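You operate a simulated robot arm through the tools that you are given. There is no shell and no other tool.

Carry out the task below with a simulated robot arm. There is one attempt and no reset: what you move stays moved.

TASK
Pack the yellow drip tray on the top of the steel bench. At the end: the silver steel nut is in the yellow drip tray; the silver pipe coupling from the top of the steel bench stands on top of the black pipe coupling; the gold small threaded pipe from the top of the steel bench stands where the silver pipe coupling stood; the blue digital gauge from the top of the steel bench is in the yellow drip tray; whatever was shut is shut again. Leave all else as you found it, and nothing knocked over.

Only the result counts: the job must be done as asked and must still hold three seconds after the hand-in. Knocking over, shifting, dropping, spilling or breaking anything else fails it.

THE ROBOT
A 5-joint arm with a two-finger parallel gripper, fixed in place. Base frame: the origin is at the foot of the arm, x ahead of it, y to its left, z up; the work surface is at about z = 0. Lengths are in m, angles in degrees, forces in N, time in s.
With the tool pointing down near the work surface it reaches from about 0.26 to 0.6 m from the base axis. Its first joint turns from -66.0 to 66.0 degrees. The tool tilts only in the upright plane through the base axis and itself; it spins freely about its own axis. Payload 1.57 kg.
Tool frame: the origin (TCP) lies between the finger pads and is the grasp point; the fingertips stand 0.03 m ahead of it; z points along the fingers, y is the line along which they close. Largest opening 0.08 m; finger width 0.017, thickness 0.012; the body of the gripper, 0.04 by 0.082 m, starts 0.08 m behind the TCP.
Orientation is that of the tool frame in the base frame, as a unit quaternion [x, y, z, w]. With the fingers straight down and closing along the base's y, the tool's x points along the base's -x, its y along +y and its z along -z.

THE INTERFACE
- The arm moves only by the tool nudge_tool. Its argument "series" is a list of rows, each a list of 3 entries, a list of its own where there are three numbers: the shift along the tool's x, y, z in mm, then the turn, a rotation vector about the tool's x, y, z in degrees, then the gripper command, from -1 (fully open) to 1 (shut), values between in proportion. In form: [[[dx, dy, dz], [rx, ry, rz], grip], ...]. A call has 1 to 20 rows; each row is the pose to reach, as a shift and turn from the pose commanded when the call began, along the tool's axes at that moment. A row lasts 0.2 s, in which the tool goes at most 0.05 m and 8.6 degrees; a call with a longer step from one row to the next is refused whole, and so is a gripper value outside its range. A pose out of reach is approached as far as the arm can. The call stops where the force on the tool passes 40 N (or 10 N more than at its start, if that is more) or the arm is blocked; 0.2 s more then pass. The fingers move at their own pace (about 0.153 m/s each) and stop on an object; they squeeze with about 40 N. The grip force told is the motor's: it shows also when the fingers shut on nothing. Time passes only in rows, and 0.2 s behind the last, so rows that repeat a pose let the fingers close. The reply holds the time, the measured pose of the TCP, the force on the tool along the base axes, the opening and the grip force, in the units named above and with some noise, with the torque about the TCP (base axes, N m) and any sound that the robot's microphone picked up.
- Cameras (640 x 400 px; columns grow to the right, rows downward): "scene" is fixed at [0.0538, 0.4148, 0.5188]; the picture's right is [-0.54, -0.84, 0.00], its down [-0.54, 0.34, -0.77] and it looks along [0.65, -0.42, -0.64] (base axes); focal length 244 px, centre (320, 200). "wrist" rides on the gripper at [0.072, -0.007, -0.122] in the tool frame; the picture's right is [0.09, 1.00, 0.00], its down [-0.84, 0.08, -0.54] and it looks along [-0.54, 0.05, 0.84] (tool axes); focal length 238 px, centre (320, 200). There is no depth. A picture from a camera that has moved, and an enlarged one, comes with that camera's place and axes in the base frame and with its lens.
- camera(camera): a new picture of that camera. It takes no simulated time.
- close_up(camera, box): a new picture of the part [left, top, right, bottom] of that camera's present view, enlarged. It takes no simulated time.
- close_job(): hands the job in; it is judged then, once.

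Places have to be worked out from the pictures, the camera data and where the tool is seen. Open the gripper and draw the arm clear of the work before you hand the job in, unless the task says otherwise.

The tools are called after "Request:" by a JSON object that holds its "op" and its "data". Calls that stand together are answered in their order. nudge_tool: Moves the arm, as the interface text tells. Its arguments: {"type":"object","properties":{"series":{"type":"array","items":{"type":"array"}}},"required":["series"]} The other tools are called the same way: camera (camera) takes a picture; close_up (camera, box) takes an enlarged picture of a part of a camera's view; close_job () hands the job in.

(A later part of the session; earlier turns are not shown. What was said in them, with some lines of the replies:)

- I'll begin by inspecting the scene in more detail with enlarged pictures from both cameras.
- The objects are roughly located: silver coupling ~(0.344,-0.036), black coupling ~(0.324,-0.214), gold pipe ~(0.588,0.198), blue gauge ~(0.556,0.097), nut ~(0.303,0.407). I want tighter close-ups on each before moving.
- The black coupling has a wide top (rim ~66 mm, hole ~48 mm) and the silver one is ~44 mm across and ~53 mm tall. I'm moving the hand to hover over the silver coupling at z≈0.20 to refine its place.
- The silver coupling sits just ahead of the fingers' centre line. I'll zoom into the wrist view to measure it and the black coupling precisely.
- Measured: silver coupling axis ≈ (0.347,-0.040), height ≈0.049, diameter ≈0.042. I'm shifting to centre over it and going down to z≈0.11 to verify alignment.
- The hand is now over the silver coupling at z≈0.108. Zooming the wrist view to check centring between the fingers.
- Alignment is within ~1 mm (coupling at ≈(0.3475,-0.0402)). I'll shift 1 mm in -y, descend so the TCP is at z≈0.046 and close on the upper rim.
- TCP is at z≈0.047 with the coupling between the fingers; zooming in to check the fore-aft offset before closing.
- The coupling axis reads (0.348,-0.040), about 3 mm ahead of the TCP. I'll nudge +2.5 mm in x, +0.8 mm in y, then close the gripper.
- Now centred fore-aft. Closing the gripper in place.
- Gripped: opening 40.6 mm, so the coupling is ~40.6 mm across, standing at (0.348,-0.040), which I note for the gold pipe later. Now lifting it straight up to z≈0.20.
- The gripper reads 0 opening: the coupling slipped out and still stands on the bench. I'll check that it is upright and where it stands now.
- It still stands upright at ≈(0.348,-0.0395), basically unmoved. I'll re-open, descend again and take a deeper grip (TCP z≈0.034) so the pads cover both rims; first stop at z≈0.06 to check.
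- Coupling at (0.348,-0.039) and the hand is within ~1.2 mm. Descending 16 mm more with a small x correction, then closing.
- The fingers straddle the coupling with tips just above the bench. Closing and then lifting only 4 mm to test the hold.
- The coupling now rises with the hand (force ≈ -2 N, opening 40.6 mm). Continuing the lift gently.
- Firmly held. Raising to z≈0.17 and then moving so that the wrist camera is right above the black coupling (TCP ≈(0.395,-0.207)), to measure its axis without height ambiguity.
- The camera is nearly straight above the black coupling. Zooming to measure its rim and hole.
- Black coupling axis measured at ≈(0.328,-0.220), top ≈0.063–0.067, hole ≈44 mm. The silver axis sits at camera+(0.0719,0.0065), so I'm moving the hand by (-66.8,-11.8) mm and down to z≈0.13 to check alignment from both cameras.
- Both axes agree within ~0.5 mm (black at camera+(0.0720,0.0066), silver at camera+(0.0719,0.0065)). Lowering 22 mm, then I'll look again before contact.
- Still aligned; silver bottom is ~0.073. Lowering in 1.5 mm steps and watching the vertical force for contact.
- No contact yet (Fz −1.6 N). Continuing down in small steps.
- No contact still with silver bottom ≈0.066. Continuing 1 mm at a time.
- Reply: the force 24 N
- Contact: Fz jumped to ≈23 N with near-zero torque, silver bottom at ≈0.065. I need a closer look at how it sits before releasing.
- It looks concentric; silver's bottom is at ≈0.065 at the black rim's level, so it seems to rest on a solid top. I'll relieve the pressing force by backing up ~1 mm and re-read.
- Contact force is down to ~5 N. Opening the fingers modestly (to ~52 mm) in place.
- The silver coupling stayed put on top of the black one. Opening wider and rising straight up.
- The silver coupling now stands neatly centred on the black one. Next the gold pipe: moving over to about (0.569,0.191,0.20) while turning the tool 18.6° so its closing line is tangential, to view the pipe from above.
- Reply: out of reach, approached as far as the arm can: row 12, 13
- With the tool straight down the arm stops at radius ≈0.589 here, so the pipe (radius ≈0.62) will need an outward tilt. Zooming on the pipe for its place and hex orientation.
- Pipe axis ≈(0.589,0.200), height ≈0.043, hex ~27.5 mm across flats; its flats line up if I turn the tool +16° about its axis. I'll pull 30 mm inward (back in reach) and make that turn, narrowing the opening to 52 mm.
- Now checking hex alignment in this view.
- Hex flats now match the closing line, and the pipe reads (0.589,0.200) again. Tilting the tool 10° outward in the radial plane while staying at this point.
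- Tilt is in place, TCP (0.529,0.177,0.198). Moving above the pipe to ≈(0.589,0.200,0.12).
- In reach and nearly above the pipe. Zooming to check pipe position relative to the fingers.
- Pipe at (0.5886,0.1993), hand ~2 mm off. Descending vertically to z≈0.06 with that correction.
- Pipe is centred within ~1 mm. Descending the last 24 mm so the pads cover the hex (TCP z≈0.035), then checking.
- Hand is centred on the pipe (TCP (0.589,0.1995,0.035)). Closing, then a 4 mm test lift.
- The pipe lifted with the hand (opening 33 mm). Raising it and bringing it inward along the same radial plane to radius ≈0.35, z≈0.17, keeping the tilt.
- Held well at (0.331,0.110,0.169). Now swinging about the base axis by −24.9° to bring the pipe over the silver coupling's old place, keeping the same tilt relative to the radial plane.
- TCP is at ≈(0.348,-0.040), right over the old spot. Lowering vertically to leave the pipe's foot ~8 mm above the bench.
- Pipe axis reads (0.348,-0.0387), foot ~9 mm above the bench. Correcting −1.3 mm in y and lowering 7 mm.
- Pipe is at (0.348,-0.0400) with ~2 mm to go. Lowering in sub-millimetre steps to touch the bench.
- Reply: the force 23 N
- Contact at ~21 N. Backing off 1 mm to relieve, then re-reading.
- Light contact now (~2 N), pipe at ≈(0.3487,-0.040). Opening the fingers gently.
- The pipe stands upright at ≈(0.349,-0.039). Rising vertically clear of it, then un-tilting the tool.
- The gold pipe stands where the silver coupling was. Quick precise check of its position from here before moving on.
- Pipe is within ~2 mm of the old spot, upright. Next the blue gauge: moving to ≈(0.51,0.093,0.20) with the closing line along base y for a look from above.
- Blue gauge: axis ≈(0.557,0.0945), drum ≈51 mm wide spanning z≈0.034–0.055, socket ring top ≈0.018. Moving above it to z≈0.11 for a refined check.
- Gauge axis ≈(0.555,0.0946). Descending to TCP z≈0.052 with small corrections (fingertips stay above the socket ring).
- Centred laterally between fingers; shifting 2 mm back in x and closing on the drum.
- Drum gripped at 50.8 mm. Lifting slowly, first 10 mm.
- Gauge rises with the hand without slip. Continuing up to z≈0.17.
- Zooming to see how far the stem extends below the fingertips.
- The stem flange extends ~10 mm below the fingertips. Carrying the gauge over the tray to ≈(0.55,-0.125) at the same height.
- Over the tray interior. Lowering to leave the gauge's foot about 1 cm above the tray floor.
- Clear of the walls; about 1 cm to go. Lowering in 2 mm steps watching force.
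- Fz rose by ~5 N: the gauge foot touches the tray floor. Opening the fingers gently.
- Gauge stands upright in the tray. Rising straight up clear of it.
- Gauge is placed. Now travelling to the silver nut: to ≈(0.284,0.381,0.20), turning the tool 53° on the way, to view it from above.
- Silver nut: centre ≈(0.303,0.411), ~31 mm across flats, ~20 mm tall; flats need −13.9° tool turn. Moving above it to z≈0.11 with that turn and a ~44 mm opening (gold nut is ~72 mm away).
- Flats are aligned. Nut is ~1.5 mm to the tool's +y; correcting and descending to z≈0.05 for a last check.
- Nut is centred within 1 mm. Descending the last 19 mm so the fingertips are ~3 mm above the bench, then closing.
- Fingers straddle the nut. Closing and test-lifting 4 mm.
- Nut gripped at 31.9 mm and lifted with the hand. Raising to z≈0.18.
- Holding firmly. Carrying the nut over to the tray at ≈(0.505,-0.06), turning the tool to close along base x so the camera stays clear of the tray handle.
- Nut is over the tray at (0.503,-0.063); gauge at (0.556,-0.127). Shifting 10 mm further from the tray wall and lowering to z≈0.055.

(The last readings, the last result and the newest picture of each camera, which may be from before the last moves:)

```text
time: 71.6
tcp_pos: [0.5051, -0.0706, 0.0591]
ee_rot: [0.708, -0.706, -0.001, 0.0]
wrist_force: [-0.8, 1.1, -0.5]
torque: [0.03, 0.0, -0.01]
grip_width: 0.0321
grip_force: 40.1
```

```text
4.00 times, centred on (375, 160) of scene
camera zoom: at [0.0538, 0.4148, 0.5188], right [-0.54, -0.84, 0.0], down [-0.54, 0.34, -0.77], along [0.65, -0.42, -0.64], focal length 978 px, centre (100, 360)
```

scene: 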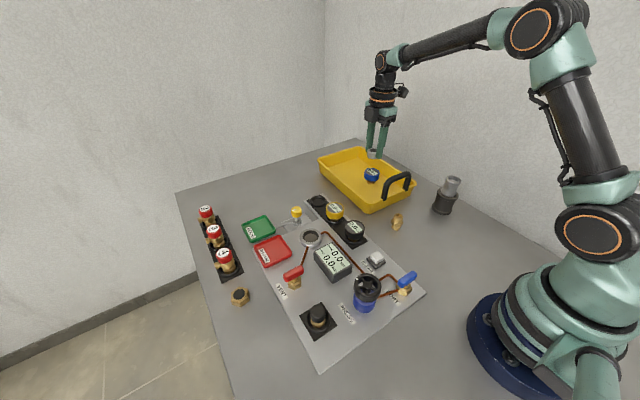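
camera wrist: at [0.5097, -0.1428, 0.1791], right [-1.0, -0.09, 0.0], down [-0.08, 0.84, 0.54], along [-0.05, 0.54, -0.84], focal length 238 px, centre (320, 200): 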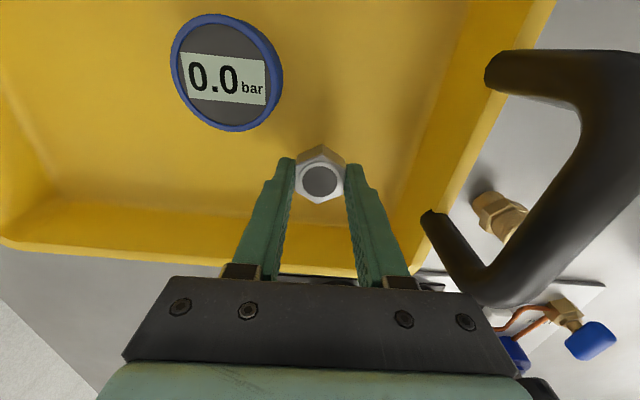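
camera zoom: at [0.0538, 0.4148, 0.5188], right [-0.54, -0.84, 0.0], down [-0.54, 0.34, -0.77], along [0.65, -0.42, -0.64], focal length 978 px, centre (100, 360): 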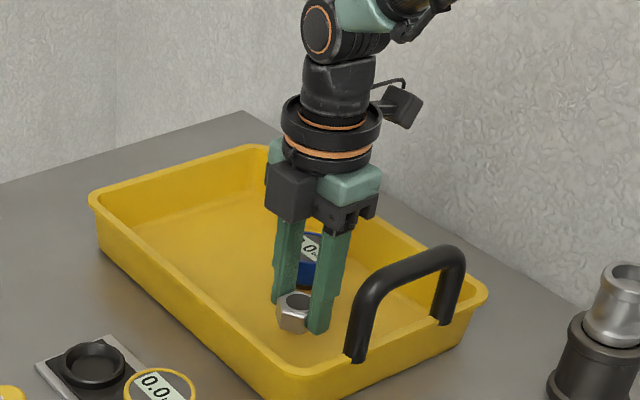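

Clear all round; nut foot ≈24 mm above the bench plane. Lowering 14 mm, then feeling for the tray floor.

Request:
{"op": "nudge_tool", "data": {"series": [[[0, 0, 7], [0, 0, 0], 1], [[0, 0, 13], [0, 0, 0], 1], [[0, 0, 15], [0, 0, 0], 1], [[0, 0, 15], [0, 0, 0], 1]]}}

Request:
{"op": "close_up", "data": {"camera": "scene", "box": [360, 160, 420, 205]}}

```text
time: 72.6
tcp_pos: [0.505, -0.0712, 0.042]
ee_rot: [0.708, -0.706, 0.0, 0.0]
wrist_force: [-0.9, -0.3, -0.5]
torque: [-0.04, 0.01, 0.0]
grip_width: 0.032
grip_force: 39.7
```

```text
8.89 times, centred on (390, 182) of scene
camera zoom: at [0.0538, 0.4148, 0.5188], right [-0.54, -0.84, 0.0], down [-0.54, 0.34, -0.77], along [0.65, -0.42, -0.64], focal length 2173 px, centre (-302, 356)
```

zoom: 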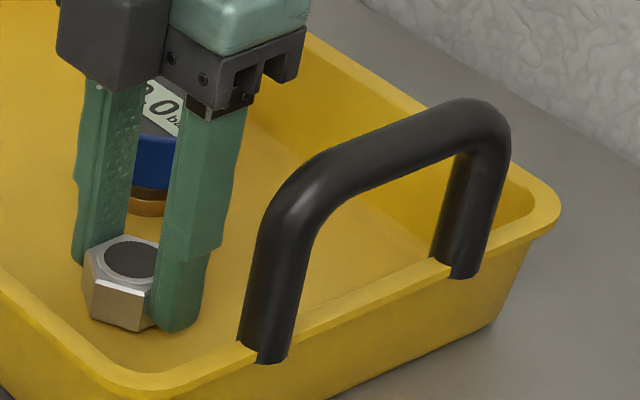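

No contact yet (z≈0.042). Continuing in 1 mm steps.

Request:
{"op": "nudge_tool", "data": {"series": [[[0, 0, 1], [0, 0, 0], 1], [[0, 0, 2], [0, 0, 0], 1], [[0, 0, 3], [0, 0, 0], 1]]}}

```text
time: 73.4
tcp_pos: [0.5055, -0.0716, 0.039]
ee_rot: [0.708, -0.706, 0.001, -0.001]
wrist_force: [-2.7, 1.6, 7.6]
torque: [0.15, 0.09, 0.03]
grip_width: 0.0319
grip_force: 40.1
```

Contact at ~8 N with the tray floor. Opening gently to ~50 mm.

Request:
{"op": "nudge_tool", "data": {"series": [[[0, 0, -0.3], [0, 0, 0], 0.1], [[0, 0, -0.3], [0, 0, 0], -0.25], [[0, 0, -0.3], [0, 0, 0], -0.25]]}}

Request:
{"op": "close_up", "data": {"camera": "scene", "box": [350, 150, 420, 205]}}

Request:
{"op": "close_up", "data": {"camera": "wrist", "box": [230, 110, 410, 250]}}

```text
time: 74.2
tcp_pos: [0.5045, -0.071, 0.0395]
ee_rot: [0.708, -0.707, 0.0, 0.0]
wrist_force: [0.6, 0.2, 0.1]
torque: [0.02, -0.02, 0.0]
grip_width: 0.0502
grip_force: 0.0
```

```text
7.27 times, centred on (385, 178) of scene
camera zoom: at [0.0538, 0.4148, 0.5188], right [-0.54, -0.84, 0.0], down [-0.54, 0.34, -0.77], along [0.65, -0.42, -0.64], focal length 1778 px, centre (-153, 364)
```

zoom: 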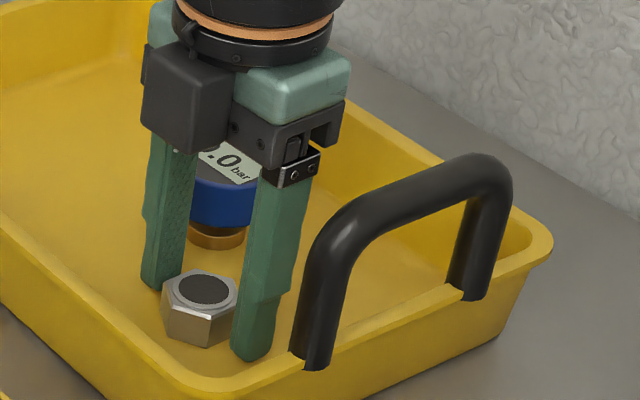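

```text
2.86 times, centred on (320, 180) of wrist
camera zoom: at [0.51, -0.1427, 0.1605], right [-1.0, -0.09, 0.0], down [-0.08, 0.84, 0.54], along [-0.05, 0.54, -0.84], focal length 681 px, centre (320, 257)
```

zoom: 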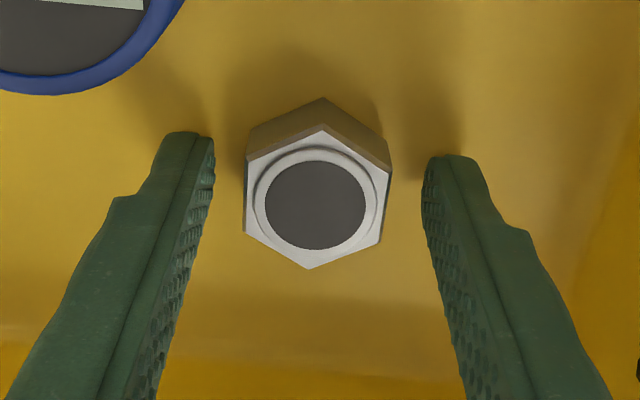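

Nut rests flat in the tray. Rising straight up, well clear.

Request:
{"op": "nudge_tool", "data": {"series": [[[0, 0, -12], [0, 0, 0], -0.3], [[0, 0, -35], [0, 0, 0], -0.3], [[0, 0, -65], [0, 0, 0], -0.3], [[0, 0, -100], [0, 0, 0], -0.3], [[0, 0, -140], [0, 0, 0], -0.3], [[0, 0, -180], [0, 0, 0], -0.5], [[0, 0, -180], [0, 0, 0], -0.5]]}}

Request:
{"op": "camera", "data": {"camera": "wrist"}}

Request:
{"op": "camera", "data": {"camera": "scene"}}

```text
time: 75.8
tcp_pos: [0.5045, -0.0709, 0.2205]
ee_rot: [0.708, -0.706, 0.0, 0.0]
wrist_force: [-0.9, 0.4, 0.7]
torque: [-0.02, 0.02, 0.03]
grip_width: 0.0599
grip_force: 0.1
```

```text
taken
camera wrist: at [0.5104, -0.1425, 0.3409], right [-1.0, -0.09, 0.0], down [-0.08, 0.84, 0.54], along [-0.05, 0.54, -0.84], focal length 238 px, centre (320, 200)
```

wrist: 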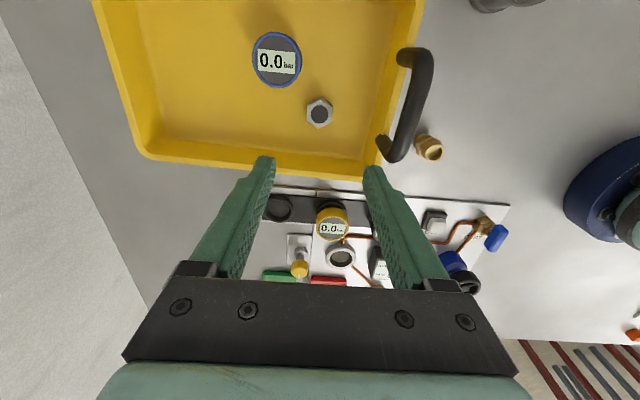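

```text
taken
```

scene: 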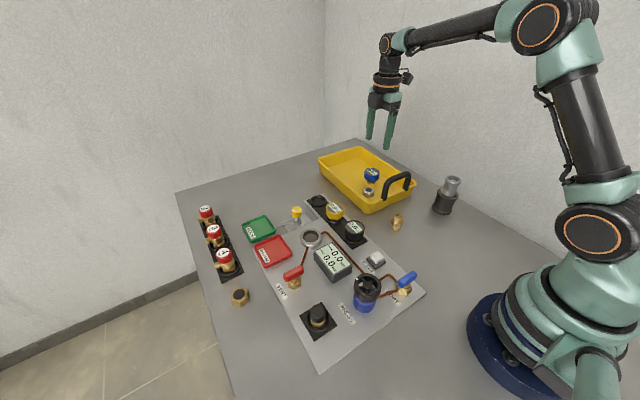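

Everything is placed. Retracting the hand upward and back to near its starting place, gripper fully open.

Request:
{"op": "nudge_tool", "data": {"series": [[[0, 0, -40], [0, 0, 0], -1], [[-20, 35, -60], [0, 0, 0], -1], [[-40, 70, -80], [0, 0, 0], -1], [[-60, 105, -95], [0, 0, 0], -1], [[-80, 140, -110], [0, 0, 0], -1], [[-101, 173, -121], [0, 0, 0], -1], [[-101, 173, -121], [0, 0, 0], -1]]}}

Request:
{"op": "close_up", "data": {"camera": "scene", "box": [300, 140, 480, 250]}}

Request:
{"op": "close_up", "data": {"camera": "scene", "box": [170, 180, 440, 360]}}

Request:
{"op": "close_up", "data": {"camera": "scene", "box": [425, 165, 477, 215]}}

```text
time: 77.4
tcp_pos: [0.3288, 0.0315, 0.3441]
ee_rot: [0.707, -0.707, 0.001, 0.0]
wrist_force: [-0.3, -0.9, 0.4]
torque: [-0.03, 0.0, -0.01]
grip_width: 0.0801
grip_force: 0.0
```

```text
3.56 times, centred on (390, 195) of scene
camera zoom: at [0.0538, 0.4148, 0.5188], right [-0.54, -0.84, 0.0], down [-0.54, 0.34, -0.77], along [0.65, -0.42, -0.64], focal length 869 px, centre (71, 218)
```

zoom: 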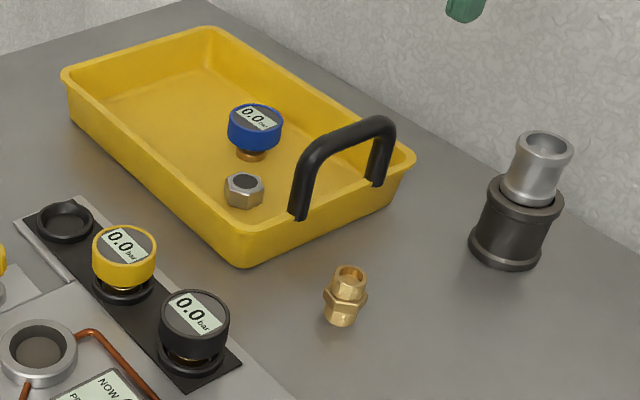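

```text
2.22 times, centred on (305, 270) of scene
camera zoom: at [0.0538, 0.4148, 0.5188], right [-0.54, -0.84, 0.0], down [-0.54, 0.34, -0.77], along [0.65, -0.42, -0.64], focal length 543 px, centre (353, 44)
```

zoom: 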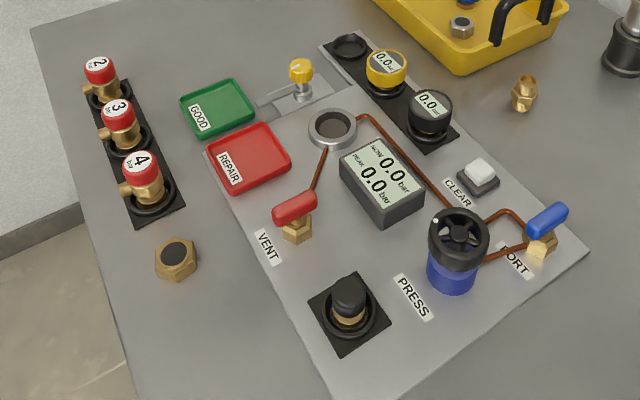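

```text
8.00 times, centred on (451, 190) of scene
camera zoom: at [0.0538, 0.4148, 0.5188], right [-0.54, -0.84, 0.0], down [-0.54, 0.34, -0.77], along [0.65, -0.42, -0.64], focal length 1956 px, centre (-728, 280)
```

zoom: 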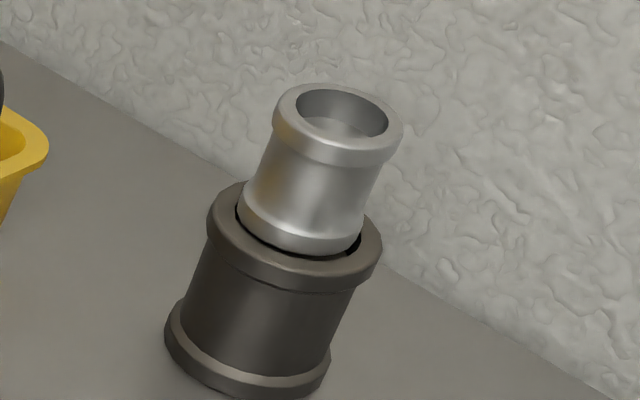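

The final pictures show the silver coupling upright on the black one and the gold pipe standing on the silver coupling's old spot. The nut and blue gauge are in the tray, everything else is unchanged, and nothing shut was ever opened. The arm is clear with the gripper open, so I'm handing the job in.

Request:
{"op": "close_job", "data": {}}

```text
The job is handed in.
```

The tray is packed as asked and the job is handed in. I don't have the judge's verdict, but my last pictures before the hand-in showed everything in place:

- **Silver steel nut:** lying flat in the yellow drip tray.
- **Blue digital gauge:** standing upright in the yellow drip tray.
- **Silver pipe coupling:** standing upright and centred on top of the black pipe coupling.
- **Gold small threaded pipe:** standing upright within about 2 mm of where the silver coupling stood.

On my first try at the silver coupling, the gripper slipped off as I lifted. The coupling stayed upright and barely moved, and a lower grip worked.

I opened nothing, so there was nothing to shut again. Everything else looks as it did at the start, and nothing was knocked over. The arm is drawn back near its starting place with the gripper fully open.
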